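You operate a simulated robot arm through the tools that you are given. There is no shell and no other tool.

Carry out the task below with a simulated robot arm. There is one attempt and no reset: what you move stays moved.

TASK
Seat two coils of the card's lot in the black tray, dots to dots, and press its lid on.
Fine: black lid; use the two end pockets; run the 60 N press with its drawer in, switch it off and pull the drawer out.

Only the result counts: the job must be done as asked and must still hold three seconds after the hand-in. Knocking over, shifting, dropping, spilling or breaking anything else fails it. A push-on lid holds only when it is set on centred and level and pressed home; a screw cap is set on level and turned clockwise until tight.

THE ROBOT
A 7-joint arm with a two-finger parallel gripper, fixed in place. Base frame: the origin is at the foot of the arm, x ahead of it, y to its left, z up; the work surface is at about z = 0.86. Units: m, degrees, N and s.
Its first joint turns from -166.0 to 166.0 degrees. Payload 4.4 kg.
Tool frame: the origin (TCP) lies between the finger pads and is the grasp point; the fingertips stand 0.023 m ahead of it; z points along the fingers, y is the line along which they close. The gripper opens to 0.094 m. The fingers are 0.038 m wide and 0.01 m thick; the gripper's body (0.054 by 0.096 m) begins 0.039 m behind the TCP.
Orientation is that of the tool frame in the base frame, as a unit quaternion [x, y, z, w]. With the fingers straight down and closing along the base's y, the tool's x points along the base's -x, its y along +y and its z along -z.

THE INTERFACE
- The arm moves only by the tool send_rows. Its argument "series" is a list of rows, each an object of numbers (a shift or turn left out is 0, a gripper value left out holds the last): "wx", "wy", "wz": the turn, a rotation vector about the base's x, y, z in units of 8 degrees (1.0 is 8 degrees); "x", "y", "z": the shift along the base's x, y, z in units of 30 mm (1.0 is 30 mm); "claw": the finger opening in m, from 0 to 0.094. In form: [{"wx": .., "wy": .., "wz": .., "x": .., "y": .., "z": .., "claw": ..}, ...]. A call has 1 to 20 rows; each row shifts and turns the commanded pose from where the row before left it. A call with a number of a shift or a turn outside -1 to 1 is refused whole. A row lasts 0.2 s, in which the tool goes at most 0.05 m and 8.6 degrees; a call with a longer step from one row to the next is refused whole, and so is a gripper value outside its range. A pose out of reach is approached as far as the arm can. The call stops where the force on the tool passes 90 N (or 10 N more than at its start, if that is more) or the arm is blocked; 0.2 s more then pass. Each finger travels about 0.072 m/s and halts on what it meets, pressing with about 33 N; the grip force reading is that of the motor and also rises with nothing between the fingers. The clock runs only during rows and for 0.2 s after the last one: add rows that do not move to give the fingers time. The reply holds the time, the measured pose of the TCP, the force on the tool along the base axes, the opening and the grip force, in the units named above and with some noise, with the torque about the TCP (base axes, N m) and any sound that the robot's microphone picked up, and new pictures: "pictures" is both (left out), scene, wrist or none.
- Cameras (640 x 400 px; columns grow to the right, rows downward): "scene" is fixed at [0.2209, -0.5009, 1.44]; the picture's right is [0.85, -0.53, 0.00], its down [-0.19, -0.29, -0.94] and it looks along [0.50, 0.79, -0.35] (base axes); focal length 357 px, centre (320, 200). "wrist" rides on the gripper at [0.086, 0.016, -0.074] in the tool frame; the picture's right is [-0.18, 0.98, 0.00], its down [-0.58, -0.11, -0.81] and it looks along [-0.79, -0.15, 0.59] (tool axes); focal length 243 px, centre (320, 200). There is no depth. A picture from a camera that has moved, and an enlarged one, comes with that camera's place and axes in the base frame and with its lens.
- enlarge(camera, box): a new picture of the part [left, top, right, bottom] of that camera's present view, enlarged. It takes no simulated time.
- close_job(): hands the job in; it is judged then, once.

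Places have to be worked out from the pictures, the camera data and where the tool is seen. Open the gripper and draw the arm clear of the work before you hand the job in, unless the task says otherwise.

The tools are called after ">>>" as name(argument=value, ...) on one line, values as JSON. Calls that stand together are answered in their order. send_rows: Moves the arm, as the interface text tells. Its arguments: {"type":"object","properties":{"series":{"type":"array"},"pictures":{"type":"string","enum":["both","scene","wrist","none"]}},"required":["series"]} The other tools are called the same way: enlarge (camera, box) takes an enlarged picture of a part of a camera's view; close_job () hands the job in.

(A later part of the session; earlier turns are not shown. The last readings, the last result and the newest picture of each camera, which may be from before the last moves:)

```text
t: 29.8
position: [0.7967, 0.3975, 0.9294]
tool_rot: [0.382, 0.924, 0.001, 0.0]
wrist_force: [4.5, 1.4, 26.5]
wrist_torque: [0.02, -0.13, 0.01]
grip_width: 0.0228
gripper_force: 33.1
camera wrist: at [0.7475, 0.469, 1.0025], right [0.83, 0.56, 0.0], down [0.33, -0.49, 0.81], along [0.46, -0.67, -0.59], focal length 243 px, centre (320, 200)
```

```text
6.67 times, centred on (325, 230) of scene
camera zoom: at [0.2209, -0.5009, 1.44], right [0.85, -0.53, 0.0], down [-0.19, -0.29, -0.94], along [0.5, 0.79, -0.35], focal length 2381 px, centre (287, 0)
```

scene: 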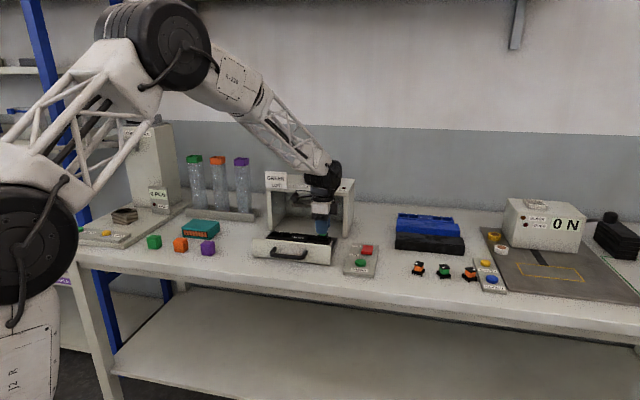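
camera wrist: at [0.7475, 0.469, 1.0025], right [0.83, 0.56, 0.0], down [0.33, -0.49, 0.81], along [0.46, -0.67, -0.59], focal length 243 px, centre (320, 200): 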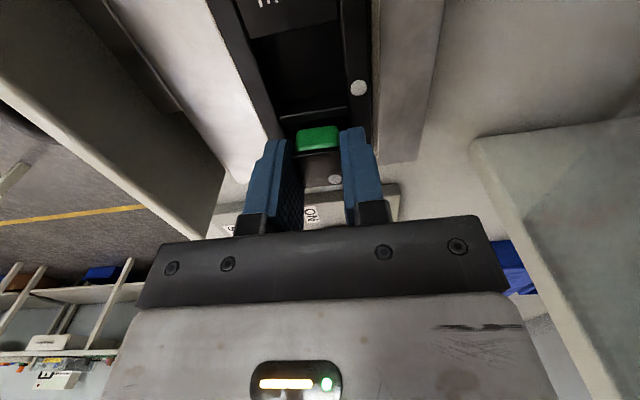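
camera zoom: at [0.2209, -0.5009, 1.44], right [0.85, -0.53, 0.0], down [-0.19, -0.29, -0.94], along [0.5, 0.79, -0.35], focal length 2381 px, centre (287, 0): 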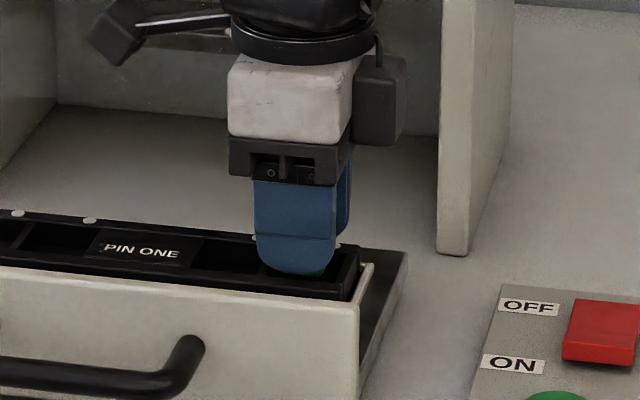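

About 26 N of contact at TCP z 0.929, consistent with the coil resting on the pocket floor. I release and rise to inspect it.

>>> send_rows(series=[{"z": 0.05}, {"claw": 0.045}, {}, {}, {"z": 0.7}, {"z": 1}, {"z": 1}, {"x": -0.5, "y": 0.5}, {}, {}])

>>> enlarge(camera="wrist", box=[220, 0, 420, 180])

>>> enlarge(camera="scene", box=[290, 200, 360, 260])

```text
t: 32.0
position: [0.7843, 0.4128, 1.0096]
tool_rot: [0.384, 0.923, 0.0, 0.0]
wrist_force: [0.2, 0.1, 0.5]
wrist_torque: [0.01, 0.04, -0.03]
grip_width: 0.0451
gripper_force: 0.2
camera wrist: at [0.7336, 0.4838, 1.0821], right [0.83, 0.56, 0.0], down [0.33, -0.49, 0.81], along [0.46, -0.67, -0.59], focal length 243 px, centre (320, 200)
```

scene: 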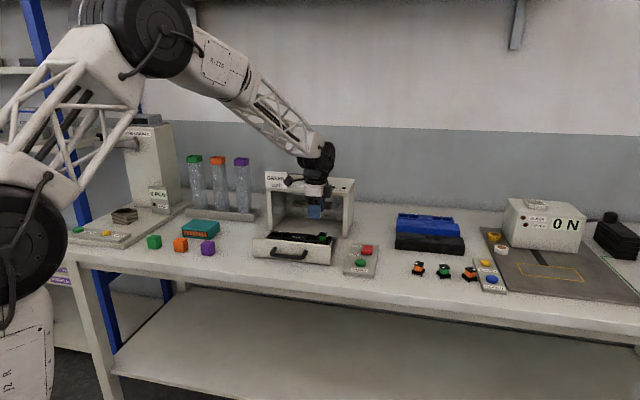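
wrist: 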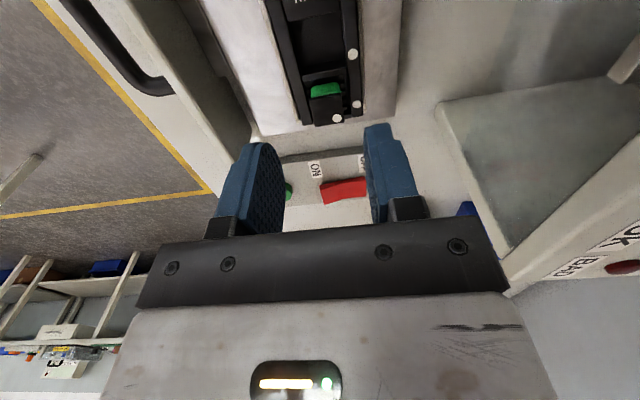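

```text
2.22 times, centred on (320, 90) of wrist
camera zoom: at [0.7336, 0.4838, 1.0821], right [0.83, 0.56, 0.0], down [0.33, -0.49, 0.81], along [0.46, -0.67, -0.59], focal length 539 px, centre (320, 444)
```

zoom: 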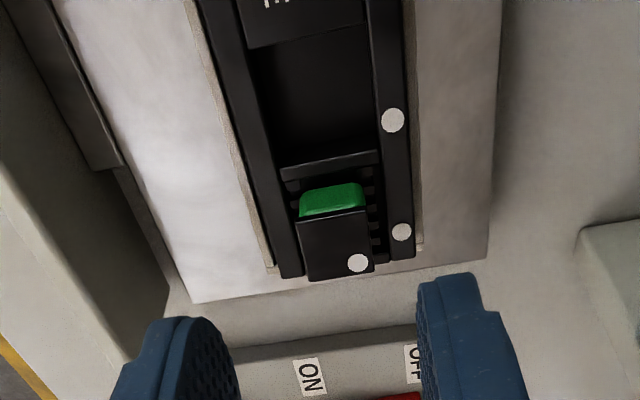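

```text
6.67 times, centred on (325, 230) of scene
camera zoom: at [0.2209, -0.5009, 1.44], right [0.85, -0.53, 0.0], down [-0.19, -0.29, -0.94], along [0.5, 0.79, -0.35], focal length 2381 px, centre (287, 0)
```

zoom: 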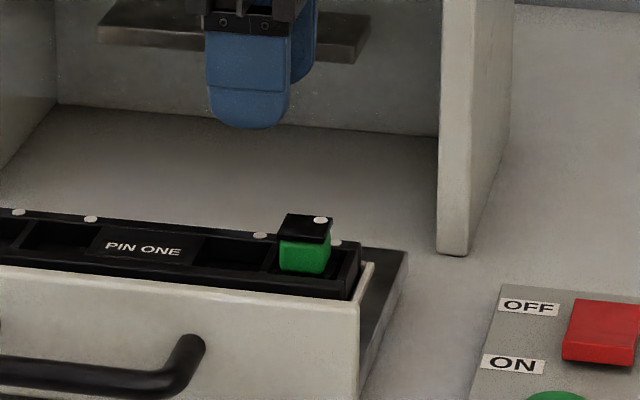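

Coil 1 is seated with its dot beside the tray's dot. Next I go over coil 2 at ≈[1.0144,0.0739], at yaw 65° for a first squaring squeeze.

>>> send_rows(series=[{"x": 0.551, "y": -0.804, "z": -0.09, "wz": 0.9866}, {"x": 0.551, "y": -0.804, "z": -0.09, "wz": 0.9866}, {"x": 0.551, "y": -0.804, "z": -0.09, "wz": 0.9866}, {"x": 0.551, "y": -0.804, "z": -0.09, "wz": 0.9866}, {"x": 0.551, "y": -0.804, "z": -0.09, "wz": 0.9866}, {"x": 0.551, "y": -0.804, "z": -0.09, "wz": 0.9866}, {"x": 0.551, "y": -0.804, "z": -0.09, "wz": 0.9866}, {"x": 0.551, "y": -0.804, "z": -0.09, "wz": 0.9866}, {"x": 0.551, "y": -0.804, "z": -0.09, "wz": 0.9866}, {"x": 0.551, "y": -0.804, "z": -0.09, "wz": 0.9866}, {"x": 0.551, "y": -0.804, "z": -0.09, "wz": 0.9866}, {"x": 0.551, "y": -0.804, "z": -0.09, "wz": 0.9866}, {"x": 0.551, "y": -0.804, "z": -0.09, "wz": 0.9866}, {"x": 0.551, "y": -0.804, "z": -0.09, "wz": 0.9866}, {}, {}, {}])

>>> enlarge(camera="wrist", box=[220, 0, 440, 200])

```text
t: 35.6
position: [1.0109, 0.0734, 0.9739]
tool_rot: [-0.54, 0.842, 0.0, 0.0]
wrist_force: [0.0, -1.1, -0.5]
wrist_torque: [-0.02, -0.01, 0.01]
grip_width: 0.0451
gripper_force: 0.1
camera wrist: at [0.9605, -0.0001, 1.0472], right [-0.82, 0.58, 0.0], down [0.34, 0.48, 0.81], along [0.46, 0.66, -0.59], focal length 243 px, centre (320, 200)
```

scene: 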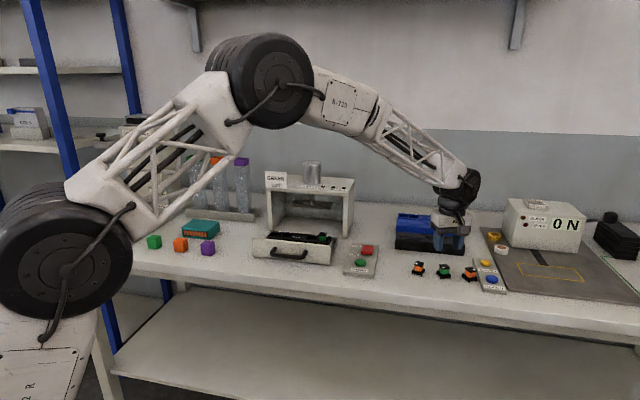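
wrist: 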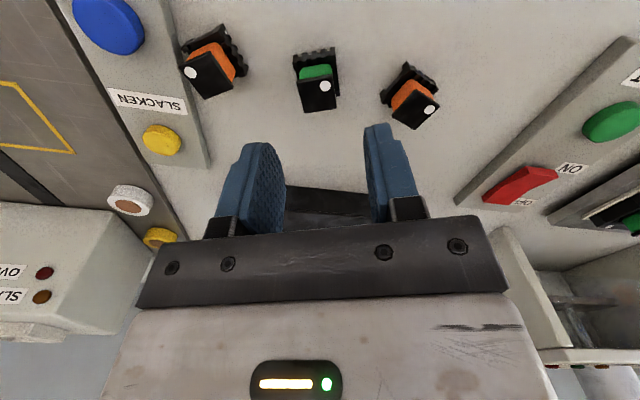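

```text
2.00 times, centred on (330, 100) of wrist
camera zoom: at [0.9605, -0.0001, 1.0472], right [-0.82, 0.58, 0.0], down [0.34, 0.48, 0.81], along [0.46, 0.66, -0.59], focal length 485 px, centre (300, 400)
```

zoom: 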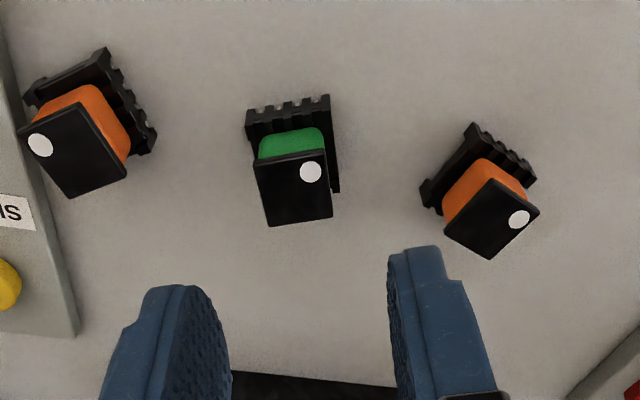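

Coil 2 measures at [1.0148,0.0733], yaw ≈64.5°. I shift over it, descend and squeeze, then release and rise.

>>> send_rows(series=[{"x": 0.13, "y": 0.063}, {"z": -0.74}, {"z": -0.74}, {"z": -0.74}, {}, {"claw": 0.0}, {}, {}, {}], pictures="wrist")

```text
t: 37.6
position: [1.0146, 0.0783, 0.9088]
tool_rot: [-0.539, 0.842, 0.001, 0.0]
wrist_force: [0.0, -0.1, -0.5]
wrist_torque: [-0.01, -0.02, -0.02]
grip_width: 0.0227
gripper_force: 32.6
camera wrist: at [0.9658, 0.0046, 0.9815], right [-0.82, 0.58, 0.0], down [0.34, 0.48, 0.81], along [0.46, 0.66, -0.59], focal length 243 px, centre (320, 200)
```

wrist: 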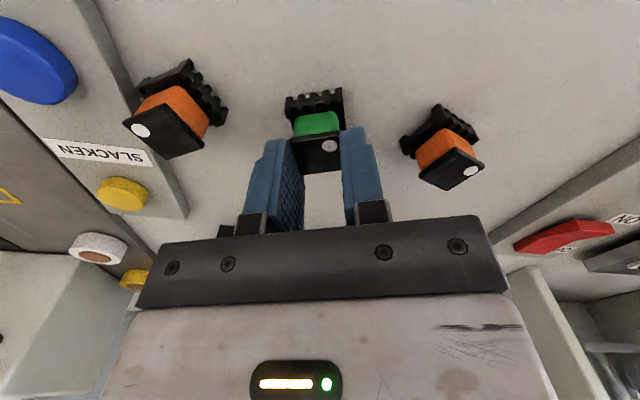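

Squeezed squarely. Now reopen, rise, rotate -90° to yaw -24.7°, and regrip coil 2 for carrying.

>>> send_rows(series=[{"claw": 0.045}, {}, {"z": 1}, {"wz": -0.9375}, {"wz": -0.9375}, {"wz": -0.9375}, {"wz": -0.9375}, {"wz": -0.9375}, {"wz": -0.9375}, {"wz": -0.9375}, {"wz": -0.9375}, {"wz": -0.9375}, {"wz": -0.9375}, {"wz": -0.9375}, {"wz": -0.9375}, {}, {"z": -1}, {}, {"claw": 0.0}, {}], pictures="wrist")

>>> enlarge(camera="wrist", box=[220, 50, 440, 230])

```text
t: 41.8
position: [1.0131, 0.0765, 0.9067]
tool_rot: [0.213, 0.977, 0.0, 0.0]
wrist_force: [0.3, 0.2, 0.3]
wrist_torque: [0.0, 0.04, 0.0]
grip_width: 0.0227
gripper_force: 33.3
camera wrist: at [0.9419, 0.1264, 0.9804], right [0.58, 0.82, 0.0], down [0.48, -0.34, 0.81], along [0.66, -0.46, -0.59], focal length 243 px, centre (320, 200)
```

wrist: 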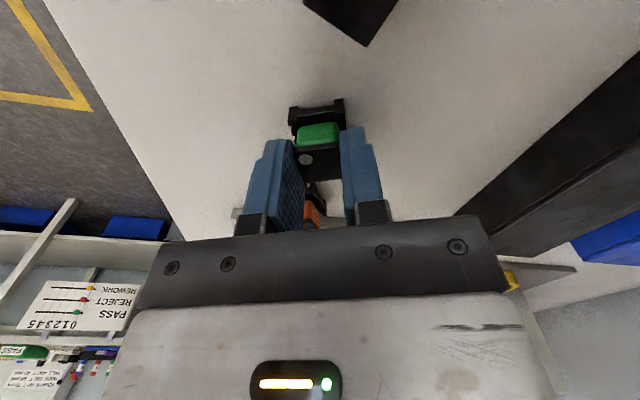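

```text
2.22 times, centred on (330, 140) of wrist
camera zoom: at [0.9419, 0.1264, 0.9804], right [0.58, 0.82, 0.0], down [0.48, -0.34, 0.81], along [0.66, -0.46, -0.59], focal length 539 px, centre (298, 333)
```

zoom: 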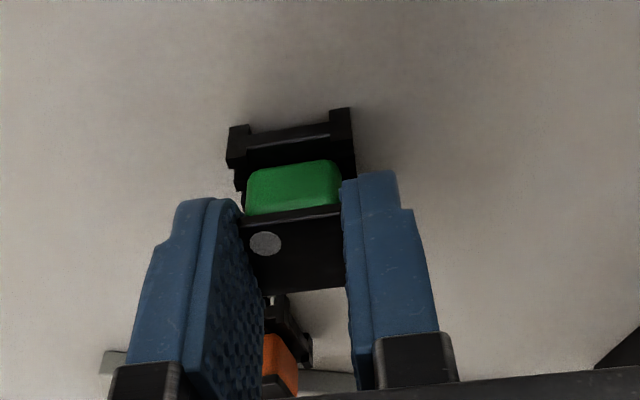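

Coil 2 is held with its dot at the opposite corner from coil 1, as expected. I lift and carry it toward the other end pocket while rotating +159.6°.

>>> send_rows(series=[{"z": 1}, {"z": 1}, {"z": 1}, {"x": -0.65, "y": 0.85, "wz": 0.9975}, {"x": -0.65, "y": 0.85, "wz": 0.9975}, {"x": -0.65, "y": 0.85, "wz": 0.9975}, {"x": -0.65, "y": 0.85, "wz": 0.9975}, {"x": -0.65, "y": 0.85, "wz": 0.9975}, {"x": -0.65, "y": 0.85, "wz": 0.9975}, {"x": -0.65, "y": 0.85, "wz": 0.9975}, {"x": -0.65, "y": 0.85, "wz": 0.9975}, {"x": -0.65, "y": 0.85, "wz": 0.9975}, {"x": -0.65, "y": 0.85, "wz": 0.9975}, {"x": -0.65, "y": 0.85, "wz": 0.9975}, {"x": -0.65, "y": 0.85, "wz": 0.9975}, {"x": -0.65, "y": 0.85, "wz": 0.9975}, {"x": -0.65, "y": 0.85, "wz": 0.9975}, {"x": -0.65, "y": 0.85, "wz": 0.9975}, {"x": -0.65, "y": 0.85, "wz": 0.9975}, {"x": -0.65, "y": 0.85, "wz": 0.9975}], pictures="scene")

>>> send_rows(series=[{"wz": 0.9975, "x": -0.1, "y": 0.15}, {"wz": 0.9975}, {"wz": 0.9925}, {}, {}, {}])

>>> enlarge(camera="wrist", box=[220, 0, 440, 200])

```text
t: 46.0
position: [0.6872, 0.5129, 0.9941]
tool_rot: [0.825, -0.566, 0.0, 0.0]
wrist_force: [0.0, 0.1, -0.9]
wrist_torque: [-0.02, -0.02, -0.03]
grip_width: 0.0231
gripper_force: 33.1
```

scene: 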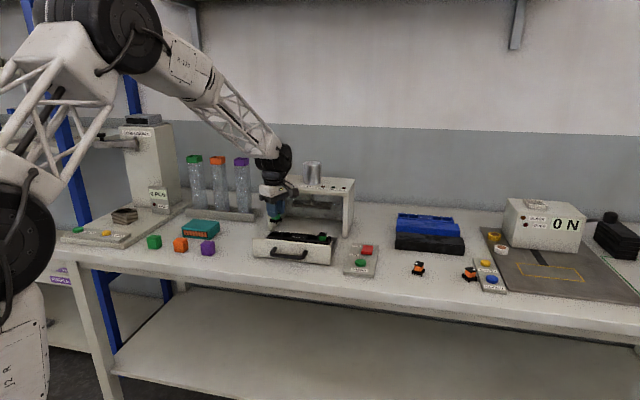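

```text
t: 47.4
position: [0.6827, 0.5163, 0.9964]
tool_rot: [0.924, -0.383, 0.0, 0.0]
wrist_force: [0.5, -0.1, 0.2]
wrist_torque: [0.0, 0.01, 0.02]
grip_width: 0.0228
gripper_force: 33.1
camera wrist: at [0.733, 0.4421, 1.0699], right [-0.83, -0.56, 0.0], down [-0.33, 0.49, 0.81], along [-0.46, 0.67, -0.59], focal length 243 px, centre (320, 200)
```

scene: 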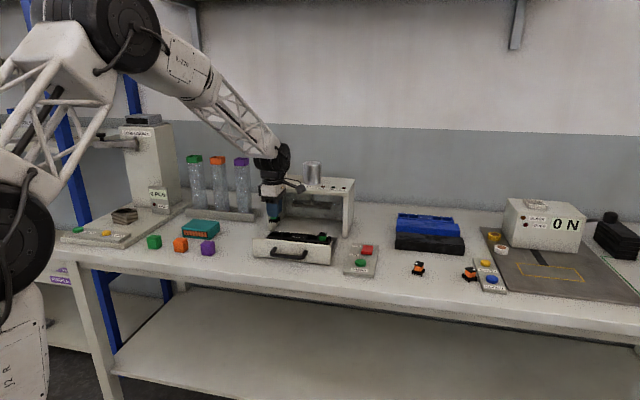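
wrist: 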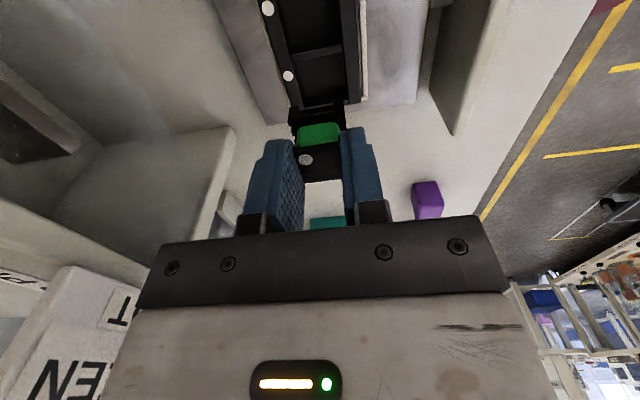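

```text
2.00 times, centred on (330, 100) of wrist
camera zoom: at [0.733, 0.4421, 1.0699], right [-0.83, -0.56, 0.0], down [-0.33, 0.49, 0.81], along [-0.46, 0.67, -0.59], focal length 485 px, centre (300, 400)
```

zoom: 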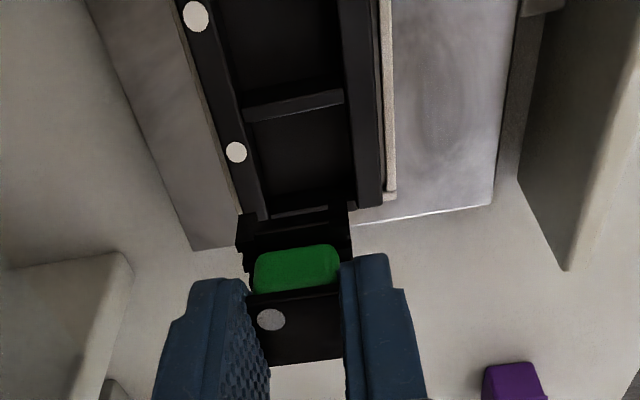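

Dot 4 re-measures at e≈0.126, n≈0.868, and coil 2 sits ~3 mm off along the finger width, which I compensate. I shift slightly and lower to just above the rim.

>>> send_rows(series=[{"x": -0.027, "y": -0.09}, {"z": -0.7}, {"z": -0.7}, {}, {}], pictures="wrist")

>>> enlarge(camera="wrist", box=[250, 50, 410, 200])

>>> enlarge(camera="scene", box=[250, 190, 340, 265])

```text
t: 48.6
position: [0.6798, 0.5145, 0.9554]
tool_rot: [0.924, -0.383, 0.0, 0.0]
wrist_force: [-0.5, 0.4, 0.6]
wrist_torque: [0.01, -0.03, 0.02]
grip_width: 0.0227
gripper_force: 33.0
camera wrist: at [0.7309, 0.4406, 1.0288], right [-0.83, -0.56, 0.0], down [-0.33, 0.49, 0.81], along [-0.46, 0.67, -0.59], focal length 243 px, centre (320, 200)
```

wrist: 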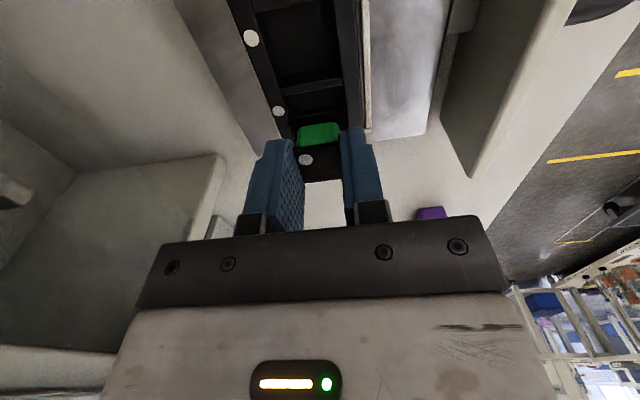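

```text
2.67 times, centred on (330, 125) of wrist
camera zoom: at [0.7309, 0.4406, 1.0288], right [-0.83, -0.56, 0.0], down [-0.33, 0.49, 0.81], along [-0.46, 0.67, -0.59], focal length 647 px, centre (293, 400)
```

zoom: 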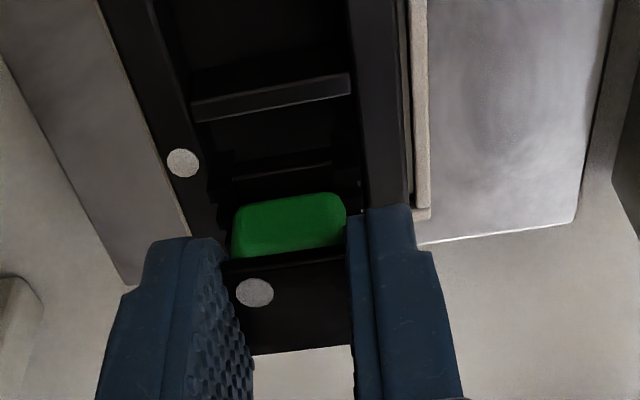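

```text
5.33 times, centred on (295, 228) of scene
camera zoom: at [0.2209, -0.5009, 1.44], right [0.85, -0.53, 0.0], down [-0.19, -0.29, -0.94], along [0.5, 0.79, -0.35], focal length 1905 px, centre (453, 53)
```

zoom: 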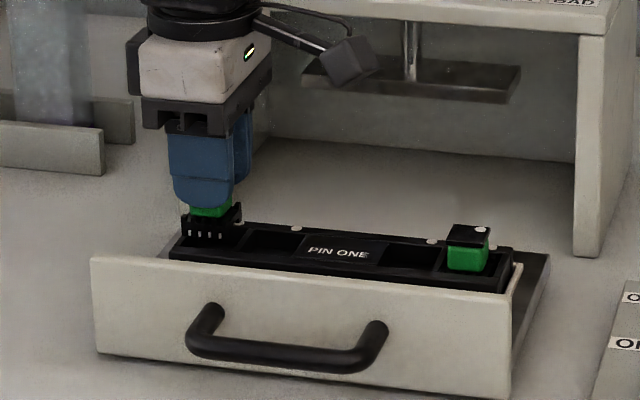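

The coil's base aligns with the pocket about as coil 1's did. I lower gently.

>>> send_rows(series=[{"z": -0.2}, {"z": -0.2}, {"z": -0.2}, {}], pictures="wrist")

>>> enlarge(camera="wrist", box=[250, 50, 410, 200])

>>> enlarge(camera="scene", box=[250, 190, 340, 265])

```text
t: 49.6
position: [0.6799, 0.5151, 0.9367]
tool_rot: [0.924, -0.383, 0.0, 0.001]
wrist_force: [-0.7, -0.2, -0.4]
wrist_torque: [0.02, -0.01, 0.03]
grip_width: 0.0227
gripper_force: 33.3
camera wrist: at [0.7311, 0.4399, 1.0097], right [-0.83, -0.56, 0.0], down [-0.33, 0.49, 0.81], along [-0.46, 0.67, -0.59], focal length 243 px, centre (320, 200)
```

wrist: 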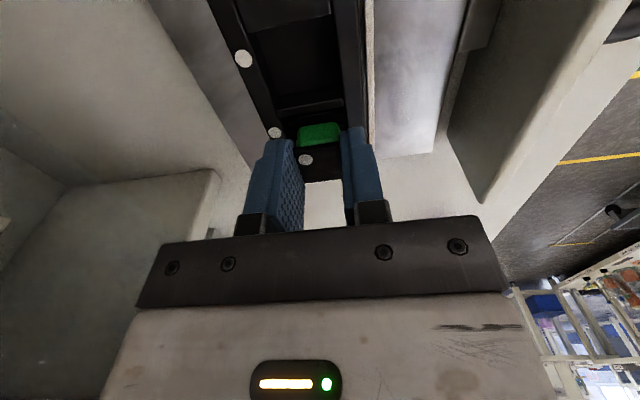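

```text
2.67 times, centred on (330, 125) of wrist
camera zoom: at [0.7311, 0.4399, 1.0097], right [-0.83, -0.56, 0.0], down [-0.33, 0.49, 0.81], along [-0.46, 0.67, -0.59], focal length 647 px, centre (293, 400)
```

zoom: 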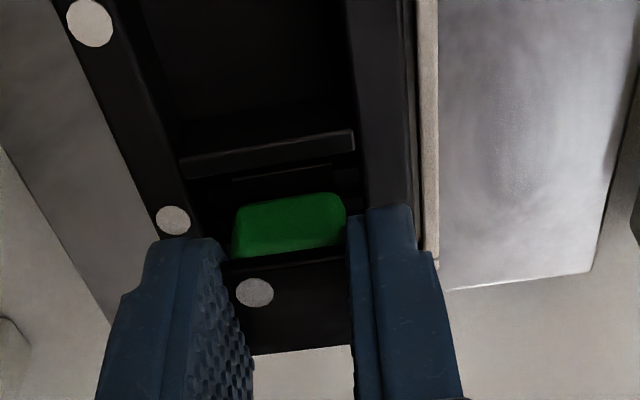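

```text
5.33 times, centred on (295, 228) of scene
camera zoom: at [0.2209, -0.5009, 1.44], right [0.85, -0.53, 0.0], down [-0.19, -0.29, -0.94], along [0.5, 0.79, -0.35], focal length 1905 px, centre (453, 53)
```

zoom: 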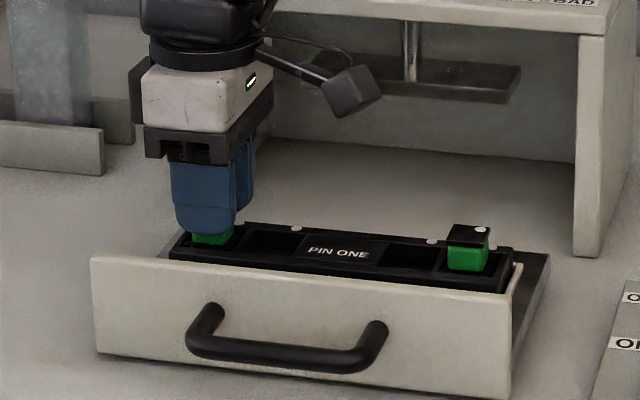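

The base is inside the pocket without contact force. I lower the rest until it rests on the floor.

>>> send_rows(series=[{"z": -0.1}, {"z": -0.1}, {"z": -0.1}, {}], pictures="wrist")

```text
t: 50.6
position: [0.6811, 0.5133, 0.9283]
tool_rot: [0.924, -0.383, 0.0, 0.0]
wrist_force: [-0.1, 0.6, 26.4]
wrist_torque: [0.07, 0.0, -0.03]
grip_width: 0.0224
gripper_force: 32.4
camera wrist: at [0.7316, 0.4397, 1.0011], right [-0.83, -0.56, 0.0], down [-0.33, 0.49, 0.81], along [-0.45, 0.67, -0.59], focal length 243 px, centre (320, 200)
```

wrist: 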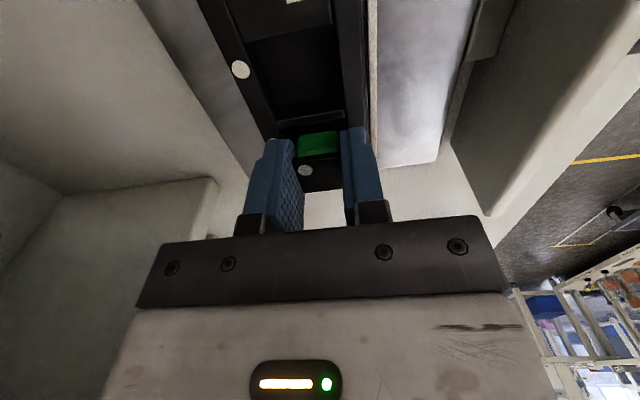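

Contact at the same height as coil 1, so it is seated. I release and rise to look at the whole tray.

>>> send_rows(series=[{"z": 0.05}, {"claw": 0.045}, {}, {}, {"z": 0.7}, {"z": 1}, {"z": 1}, {"x": 0.7, "y": -0.7, "z": 1}, {"x": 0.7, "y": -0.7, "z": 0.5}, {"x": 0.5, "y": -0.5}, {}, {}])

>>> enlarge(camera="wrist", box=[200, 0, 440, 200])

>>> enlarge(camera="scene", box=[250, 190, 360, 265])

```text
t: 53.2
position: [0.7402, 0.4544, 1.0569]
tool_rot: [0.923, -0.384, 0.0, -0.001]
wrist_force: [0.5, 0.5, -0.4]
wrist_torque: [-0.02, 0.0, 0.03]
grip_width: 0.0448
gripper_force: 0.0
camera wrist: at [0.7906, 0.3802, 1.1292], right [-0.83, -0.56, 0.0], down [-0.33, 0.49, 0.81], along [-0.46, 0.67, -0.59], focal length 243 px, centre (320, 200)
```

scene: 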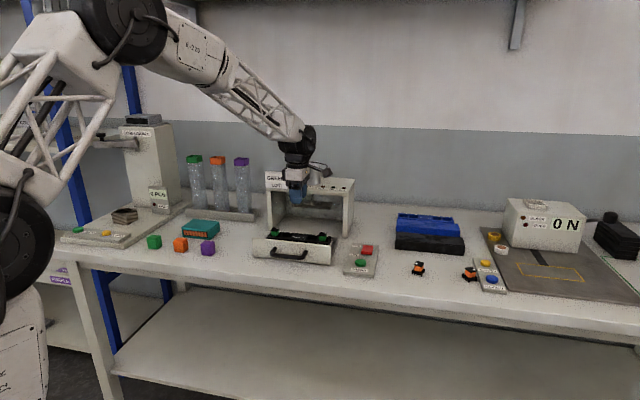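
wrist: 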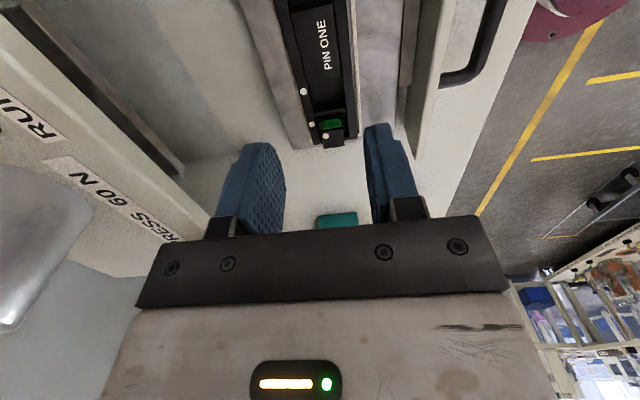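

```text
2.00 times, centred on (320, 100) of wrist
camera zoom: at [0.7906, 0.3802, 1.1292], right [-0.83, -0.56, 0.0], down [-0.33, 0.49, 0.81], along [-0.46, 0.67, -0.59], focal length 485 px, centre (320, 400)
```

zoom: 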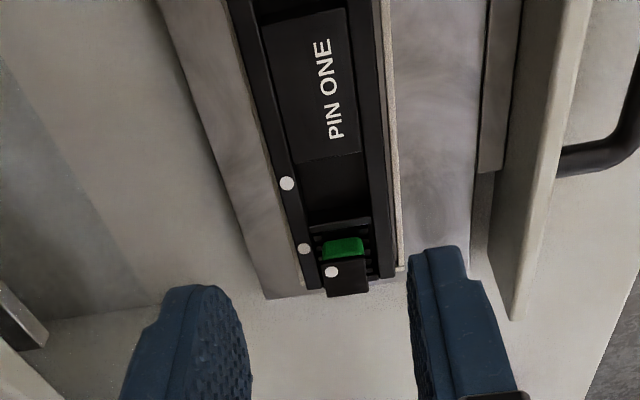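

```text
5.33 times, centred on (305, 228) of scene
camera zoom: at [0.2209, -0.5009, 1.44], right [0.85, -0.53, 0.0], down [-0.19, -0.29, -0.94], along [0.5, 0.79, -0.35], focal length 1905 px, centre (400, 53)
```

zoom: 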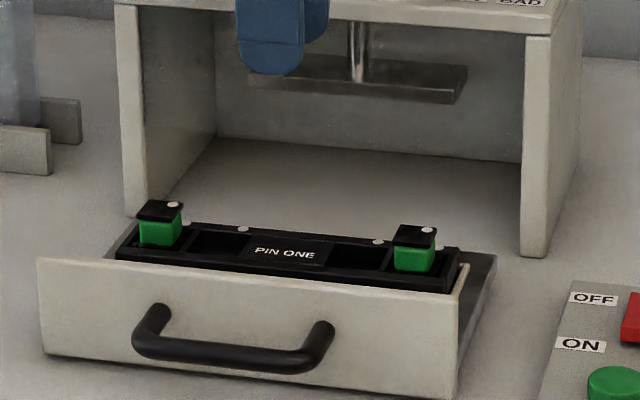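

Both green coils are seated with dots facing the tray's dots; tray centre is at e≈0.201, n≈0.845. Now I head for the black lid, turning the tool to yaw -45° so the fingers straddle its width.

>>> send_rows(series=[{"x": 0.6, "y": -0.6, "wz": -1, "claw": 0.094}, {"x": 0.6, "y": -0.6, "wz": -1}, {"x": 0.6, "y": -0.6, "wz": -1}, {"x": 0.6, "y": -0.6, "wz": -1}, {"x": 0.6, "y": -0.6, "wz": -1}, {"x": 0.6, "y": -0.6, "wz": -1}, {"x": 0.6, "y": -0.6, "wz": -1}, {"x": 0.6, "y": -0.6, "wz": -1}, {"x": 0.6, "y": -0.6, "wz": -1}, {"x": 0.6, "y": -0.6, "wz": -1}, {"x": 0.633, "y": -0.178, "wz": -1}, {"x": 0.633, "y": -0.178, "wz": -1}, {"x": 0.633, "y": -0.178, "wz": -1}, {"x": 0.633, "y": -0.178, "wz": -1}, {"x": 0.633, "y": -0.178, "wz": -1}, {"x": 0.633, "y": -0.178, "wz": -1}, {"x": 0.633, "y": -0.178, "wz": -1}, {"x": 0.633, "y": -0.178, "wz": -1}, {"x": 0.633, "y": -0.178, "wz": -1}, {"x": 0.633, "y": -0.178, "wz": -1}], pictures="none")

>>> send_rows(series=[{"wz": -0.825, "z": -0.5}, {"wz": -0.825, "z": -0.5}, {"wz": -0.825}, {}, {}, {}])

>>> enlarge(camera="wrist", box=[200, 0, 440, 200])

```text
t: 57.4
position: [1.1092, 0.2239, 1.0551]
tool_rot: [0.217, 0.976, 0.002, 0.001]
wrist_force: [0.0, 0.1, 1.2]
wrist_torque: [0.03, -0.01, 0.01]
grip_width: 0.094
gripper_force: 0.0
```

```text
t: 58.8
position: [1.1071, 0.2217, 1.0252]
tool_rot: [0.38, 0.925, 0.001, -0.001]
wrist_force: [-0.1, -0.5, 0.4]
wrist_torque: [0.01, -0.04, 0.01]
grip_width: 0.094
gripper_force: 0.0
camera wrist: at [1.0584, 0.2936, 1.098], right [0.82, 0.57, 0.0], down [0.34, -0.49, 0.81], along [0.46, -0.66, -0.59], focal length 243 px, centre (320, 200)
```

scene: 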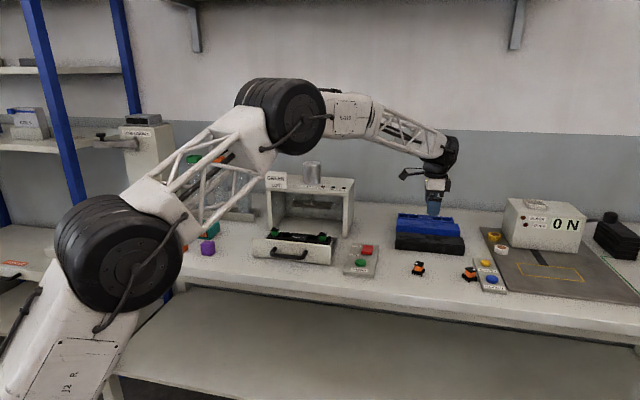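
wrist: 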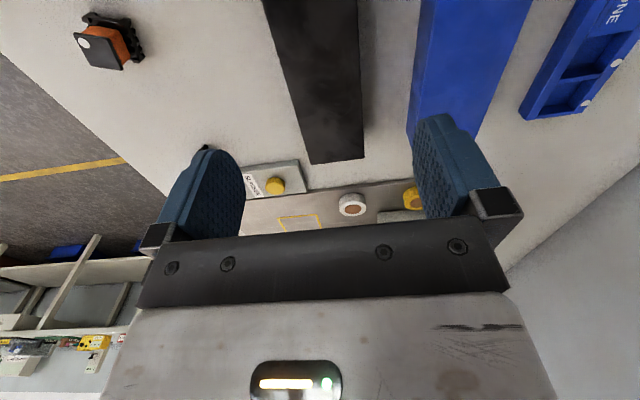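

```text
2.00 times, centred on (320, 100) of wrist
camera zoom: at [1.0584, 0.2936, 1.098], right [0.82, 0.57, 0.0], down [0.34, -0.49, 0.81], along [0.46, -0.66, -0.59], focal length 485 px, centre (320, 400)
```

zoom: 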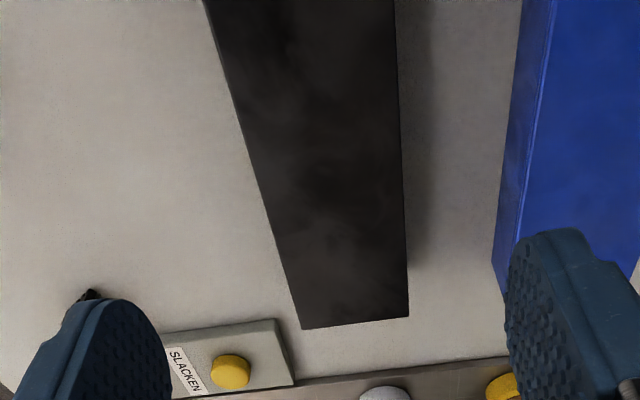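

The lid measures n 0.909–0.972, e 0.521–0.742 (centre e≈0.6315, n≈0.9404), square to the bench. I centre on it, descend with the fingers straddling it and close.

>>> send_rows(series=[{"x": 0.11, "y": -0.11, "wz": -0.0425}, {"z": -0.86}, {"z": -0.86}, {"z": -0.86}, {"z": -0.86}, {}, {}])

>>> enlarge(camera="wrist", box=[160, 0, 480, 220])

>>> enlarge(camera="scene", box=[380, 180, 480, 270])

```text
t: 60.4
position: [1.1116, 0.2182, 0.9225]
tool_rot: [0.385, 0.923, 0.0, 0.0]
wrist_force: [0.3, 0.0, 0.5]
wrist_torque: [0.01, 0.02, 0.03]
grip_width: 0.0939
gripper_force: 0.0
camera wrist: at [1.063, 0.2906, 0.9958], right [0.83, 0.56, 0.0], down [0.33, -0.49, 0.81], along [0.45, -0.67, -0.59], focal length 243 px, centre (320, 200)
```

scene: 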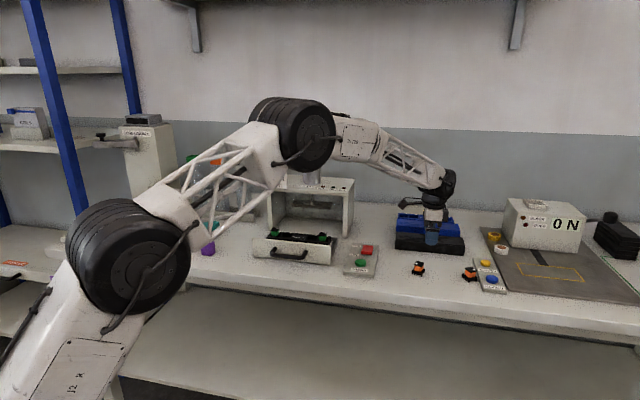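
wrist: 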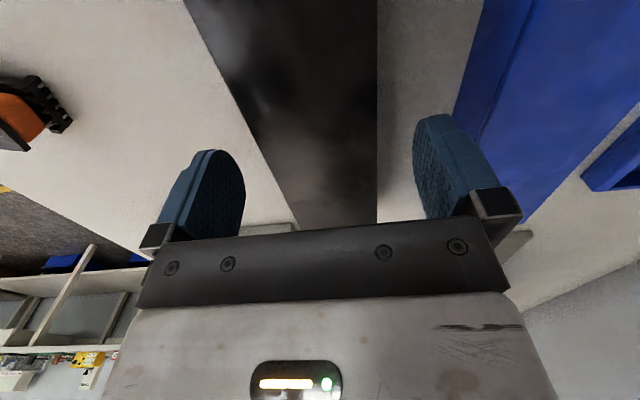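

```text
1.82 times, centred on (320, 110) of wrist
camera zoom: at [1.063, 0.2906, 0.9958], right [0.83, 0.56, 0.0], down [0.33, -0.49, 0.81], along [0.45, -0.67, -0.59], focal length 441 px, centre (320, 364)
```

zoom: 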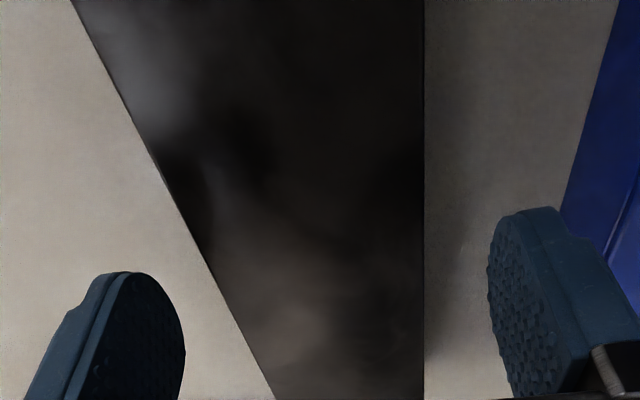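

```text
4.44 times, centred on (430, 225) of scene
camera zoom: at [0.2209, -0.5009, 1.44], right [0.85, -0.53, 0.0], down [-0.19, -0.29, -0.94], along [0.5, 0.79, -0.35], focal length 1587 px, centre (-169, 89)
```

zoom: 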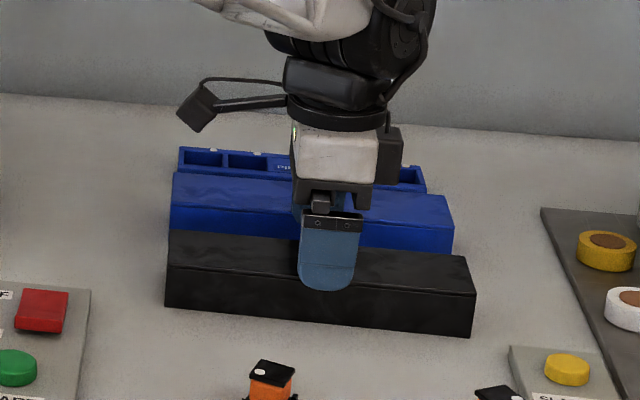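

Centred over the lid with fingers outside its sides. I go down the last 27 mm, close on it, and check.

>>> send_rows(series=[{"z": -0.9}, {}, {"claw": 0.0}, {}, {}, {}])

>>> enlarge(camera="scene", box=[380, 180, 480, 270])

```text
t: 61.8
position: [1.1091, 0.218, 0.8951]
tool_rot: [0.384, 0.923, 0.001, 0.0]
wrist_force: [-0.8, 0.8, 0.1]
wrist_torque: [-0.01, -0.01, 0.01]
grip_width: 0.0623
gripper_force: 32.6
camera wrist: at [1.0617, 0.2903, 0.9684], right [0.83, 0.56, 0.0], down [0.33, -0.49, 0.81], along [0.45, -0.67, -0.59], focal length 243 px, centre (320, 200)
```

scene: 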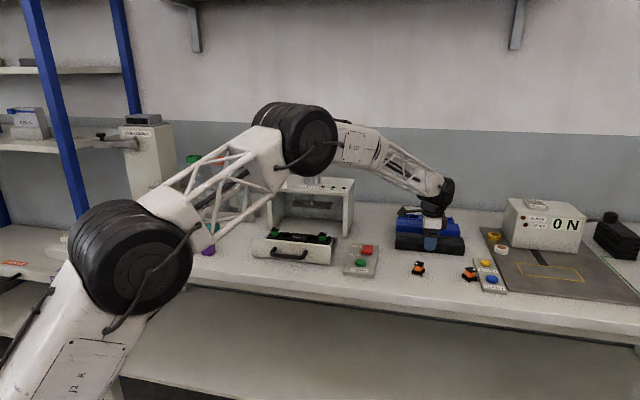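
wrist: 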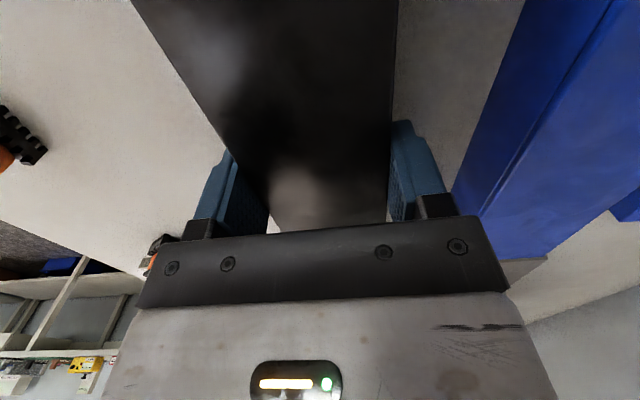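

```text
4.44 times, centred on (430, 225) of scene
camera zoom: at [0.2209, -0.5009, 1.44], right [0.85, -0.53, 0.0], down [-0.19, -0.29, -0.94], along [0.5, 0.79, -0.35], focal length 1587 px, centre (-169, 89)
```

zoom: 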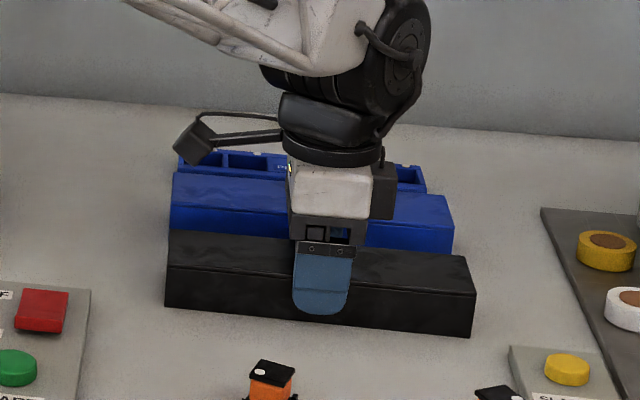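

Lid gripped at its centre (62.3 mm). I lift it, bring it toward me clear of the press, and carry it along to above the tray.

>>> send_rows(series=[{"z": 0.8}, {"z": 1}, {"z": 1}, {"z": 1}, {"z": 0.2, "x": -0.747, "y": -0.747}, {"x": -0.747, "y": -0.747}, {"x": -0.747, "y": -0.747}, {"x": -0.8456, "y": 0.8456}, {"x": -0.8456, "y": 0.8456}, {"x": -0.8456, "y": 0.8456}, {"x": -0.8456, "y": 0.8456}, {"x": -0.8456, "y": 0.8456}, {"x": -0.8456, "y": 0.8456}, {"x": -0.8456, "y": 0.8456}, {"x": -0.8456, "y": 0.8456}, {"x": -0.8456, "y": 0.8456}, {"x": -0.8456, "y": 0.8456}, {"x": -0.8456, "y": 0.8456}, {"x": -0.8456, "y": 0.8456}], pictures="scene")

>>> send_rows(series=[{}, {}])

>>> enlarge(camera="scene", box=[240, 160, 370, 275])

>>> enlarge(camera="wrist", box=[160, 0, 480, 220])

```text
t: 65.8
position: [0.7407, 0.4583, 1.0137]
tool_rot: [0.385, 0.923, -0.001, -0.001]
wrist_force: [-0.1, 0.6, -0.3]
wrist_torque: [-0.01, -0.01, 0.05]
grip_width: 0.0625
gripper_force: 33.1
```

scene: 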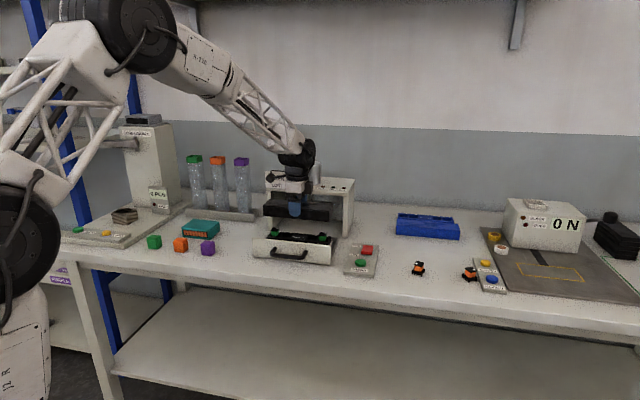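

```text
t: 66.4
position: [0.7423, 0.4583, 1.015]
tool_rot: [0.384, 0.923, 0.0, -0.001]
wrist_force: [0.8, -0.1, -0.4]
wrist_torque: [-0.02, 0.02, 0.01]
grip_width: 0.0625
gripper_force: 33.3
camera wrist: at [0.6923, 0.5305, 1.0882], right [0.83, 0.56, 0.0], down [0.33, -0.49, 0.81], along [0.45, -0.67, -0.59], focal length 243 px, centre (320, 200)
```

scene: 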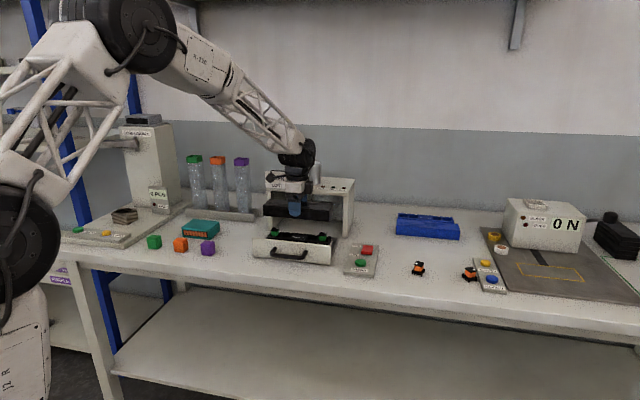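
wrist: 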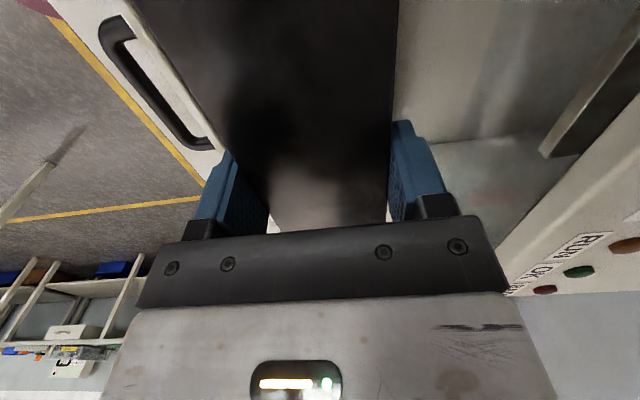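

```text
3.48 times, centred on (305, 218) of scene
camera zoom: at [0.2209, -0.5009, 1.44], right [0.85, -0.53, 0.0], down [-0.19, -0.29, -0.94], along [0.5, 0.79, -0.35], focal length 1242 px, centre (372, 139)
```

zoom: 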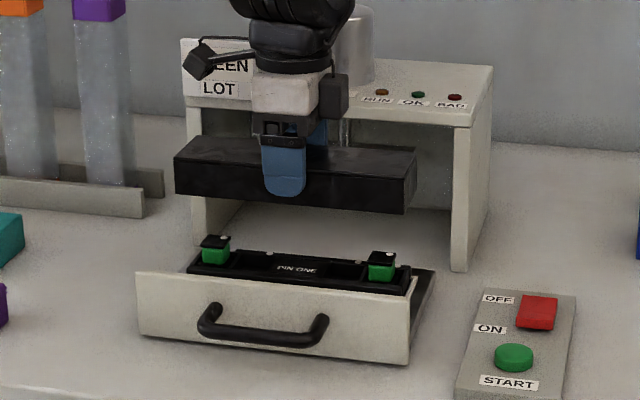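

```text
1.82 times, centred on (320, 110) of wrist
camera zoom: at [0.6923, 0.5305, 1.0882], right [0.83, 0.56, 0.0], down [0.33, -0.49, 0.81], along [0.45, -0.67, -0.59], focal length 441 px, centre (320, 364)
```

zoom: 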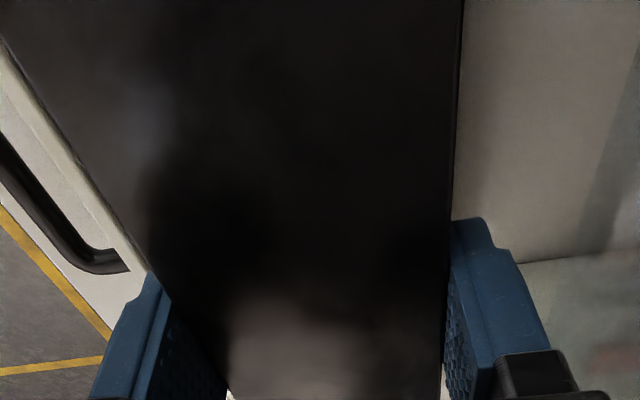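

The lid hangs over the tray, ~3 mm too far in n. I correct that, trim the yaw, and lower to just above the rim to check alignment.

>>> send_rows(series=[{"x": -0.06, "y": -0.097, "wz": 0.025}, {"z": -0.75}, {"z": -0.75}, {"z": -0.7}, {}, {}], pictures="wrist")

>>> enlarge(camera="scene", box=[255, 195, 345, 265])

```text
t: 67.8
position: [0.7364, 0.4536, 0.9479]
tool_rot: [0.382, 0.924, 0.0, 0.0]
wrist_force: [0.6, -1.3, -0.5]
wrist_torque: [0.03, 0.02, 0.01]
grip_width: 0.0622
gripper_force: 33.0
camera wrist: at [0.6878, 0.5257, 1.0225], right [0.82, 0.57, 0.0], down [0.33, -0.49, 0.81], along [0.46, -0.67, -0.59], focal length 243 px, centre (320, 200)
```

wrist: 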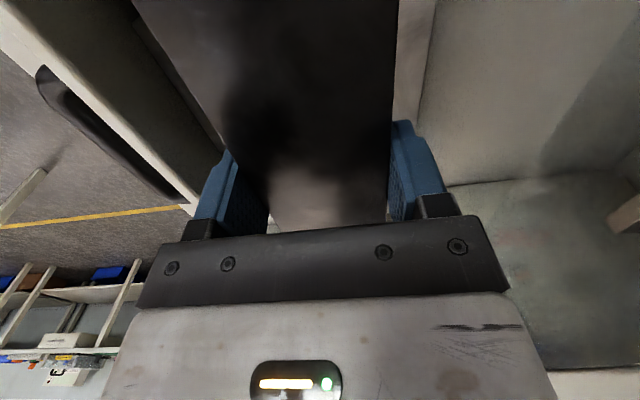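

```text
5.71 times, centred on (300, 230) of scene
camera zoom: at [0.2209, -0.5009, 1.44], right [0.85, -0.53, 0.0], down [-0.19, -0.29, -0.94], along [0.5, 0.79, -0.35], focal length 2041 px, centre (434, 29)
```

zoom: 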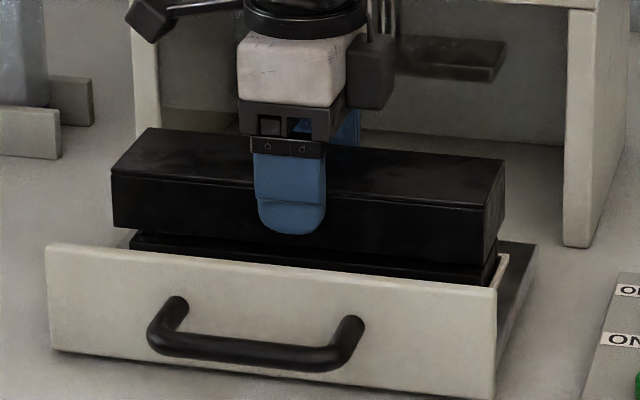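

I zoom in on both ends of the lid and tray to check the overhang.

>>> enlarge(camera="scene", box=[265, 215, 300, 245])

>>> enlarge(camera="scene", box=[320, 215, 355, 250])

```text
13.33 times, centred on (282, 230) of scene
camera zoom: at [0.2209, -0.5009, 1.44], right [0.85, -0.53, 0.0], down [-0.19, -0.29, -0.94], along [0.5, 0.79, -0.35], focal length 4761 px, centre (820, -200)
```

zoom: 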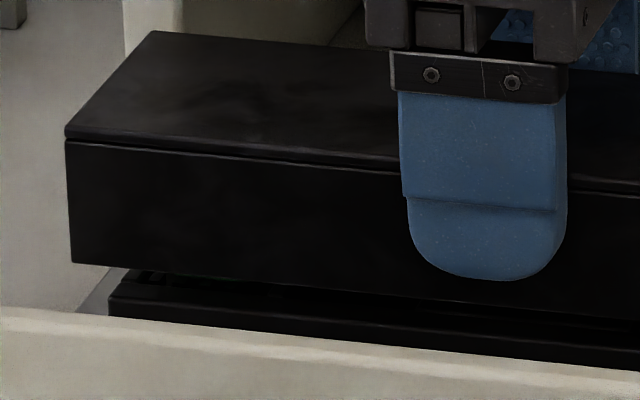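

```text
11.43 times, centred on (338, 232) of scene
camera zoom: at [0.2209, -0.5009, 1.44], right [0.85, -0.53, 0.0], down [-0.19, -0.29, -0.94], along [0.5, 0.79, -0.35], focal length 4081 px, centre (120, -171)
```

zoom: 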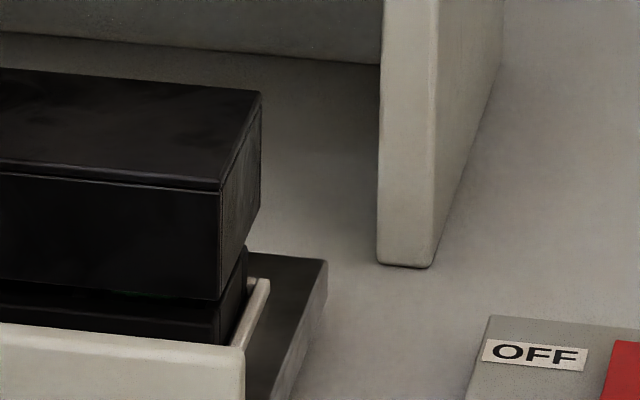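

Both cameras say the lid should go ~3 mm toward +n and ~2 mm toward +e. I make that correction and re-check.

>>> send_rows(series=[{"x": 0.118, "y": 0.033}, {}, {}, {}], pictures="wrist")

>>> enlarge(camera="scene", box=[265, 215, 300, 245])

>>> enlarge(camera="scene", box=[320, 215, 355, 250])

```text
t: 68.8
position: [0.7394, 0.4566, 0.9469]
tool_rot: [0.382, 0.924, 0.0, -0.001]
wrist_force: [0.0, -0.2, -0.7]
wrist_torque: [0.01, -0.01, -0.01]
grip_width: 0.0624
gripper_force: 32.7
camera wrist: at [0.6908, 0.5273, 1.0217], right [0.82, 0.57, 0.0], down [0.33, -0.49, 0.81], along [0.46, -0.67, -0.59], focal length 243 px, centre (320, 200)
```

wrist: 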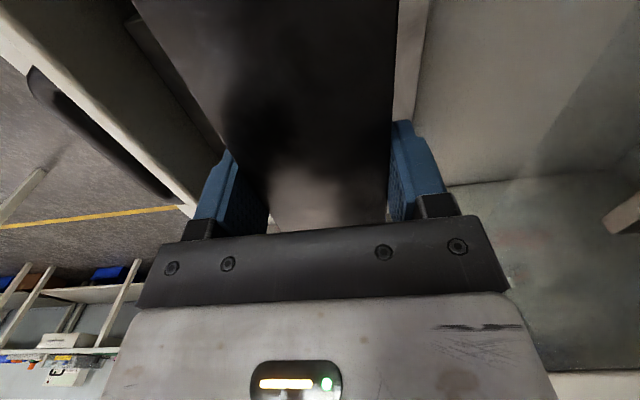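

```text
13.33 times, centred on (282, 230) of scene
camera zoom: at [0.2209, -0.5009, 1.44], right [0.85, -0.53, 0.0], down [-0.19, -0.29, -0.94], along [0.5, 0.79, -0.35], focal length 4761 px, centre (820, -200)
```

zoom: 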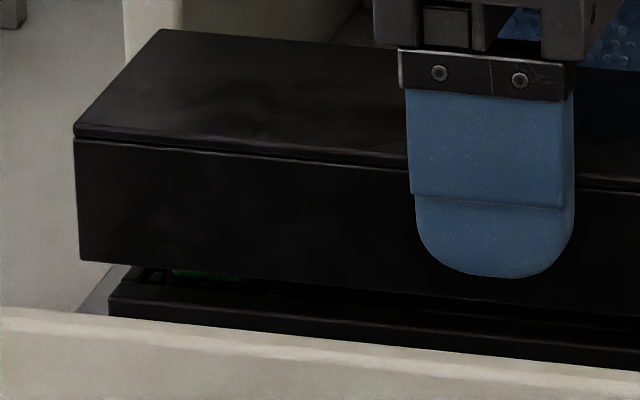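

```text
11.43 times, centred on (338, 232) of scene
camera zoom: at [0.2209, -0.5009, 1.44], right [0.85, -0.53, 0.0], down [-0.19, -0.29, -0.94], along [0.5, 0.79, -0.35], focal length 4081 px, centre (120, -171)
```

zoom: 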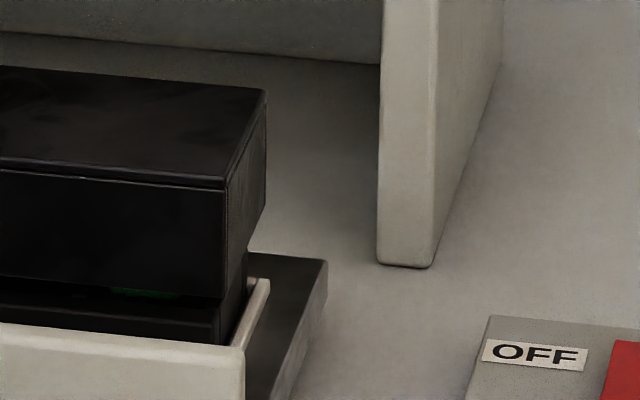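

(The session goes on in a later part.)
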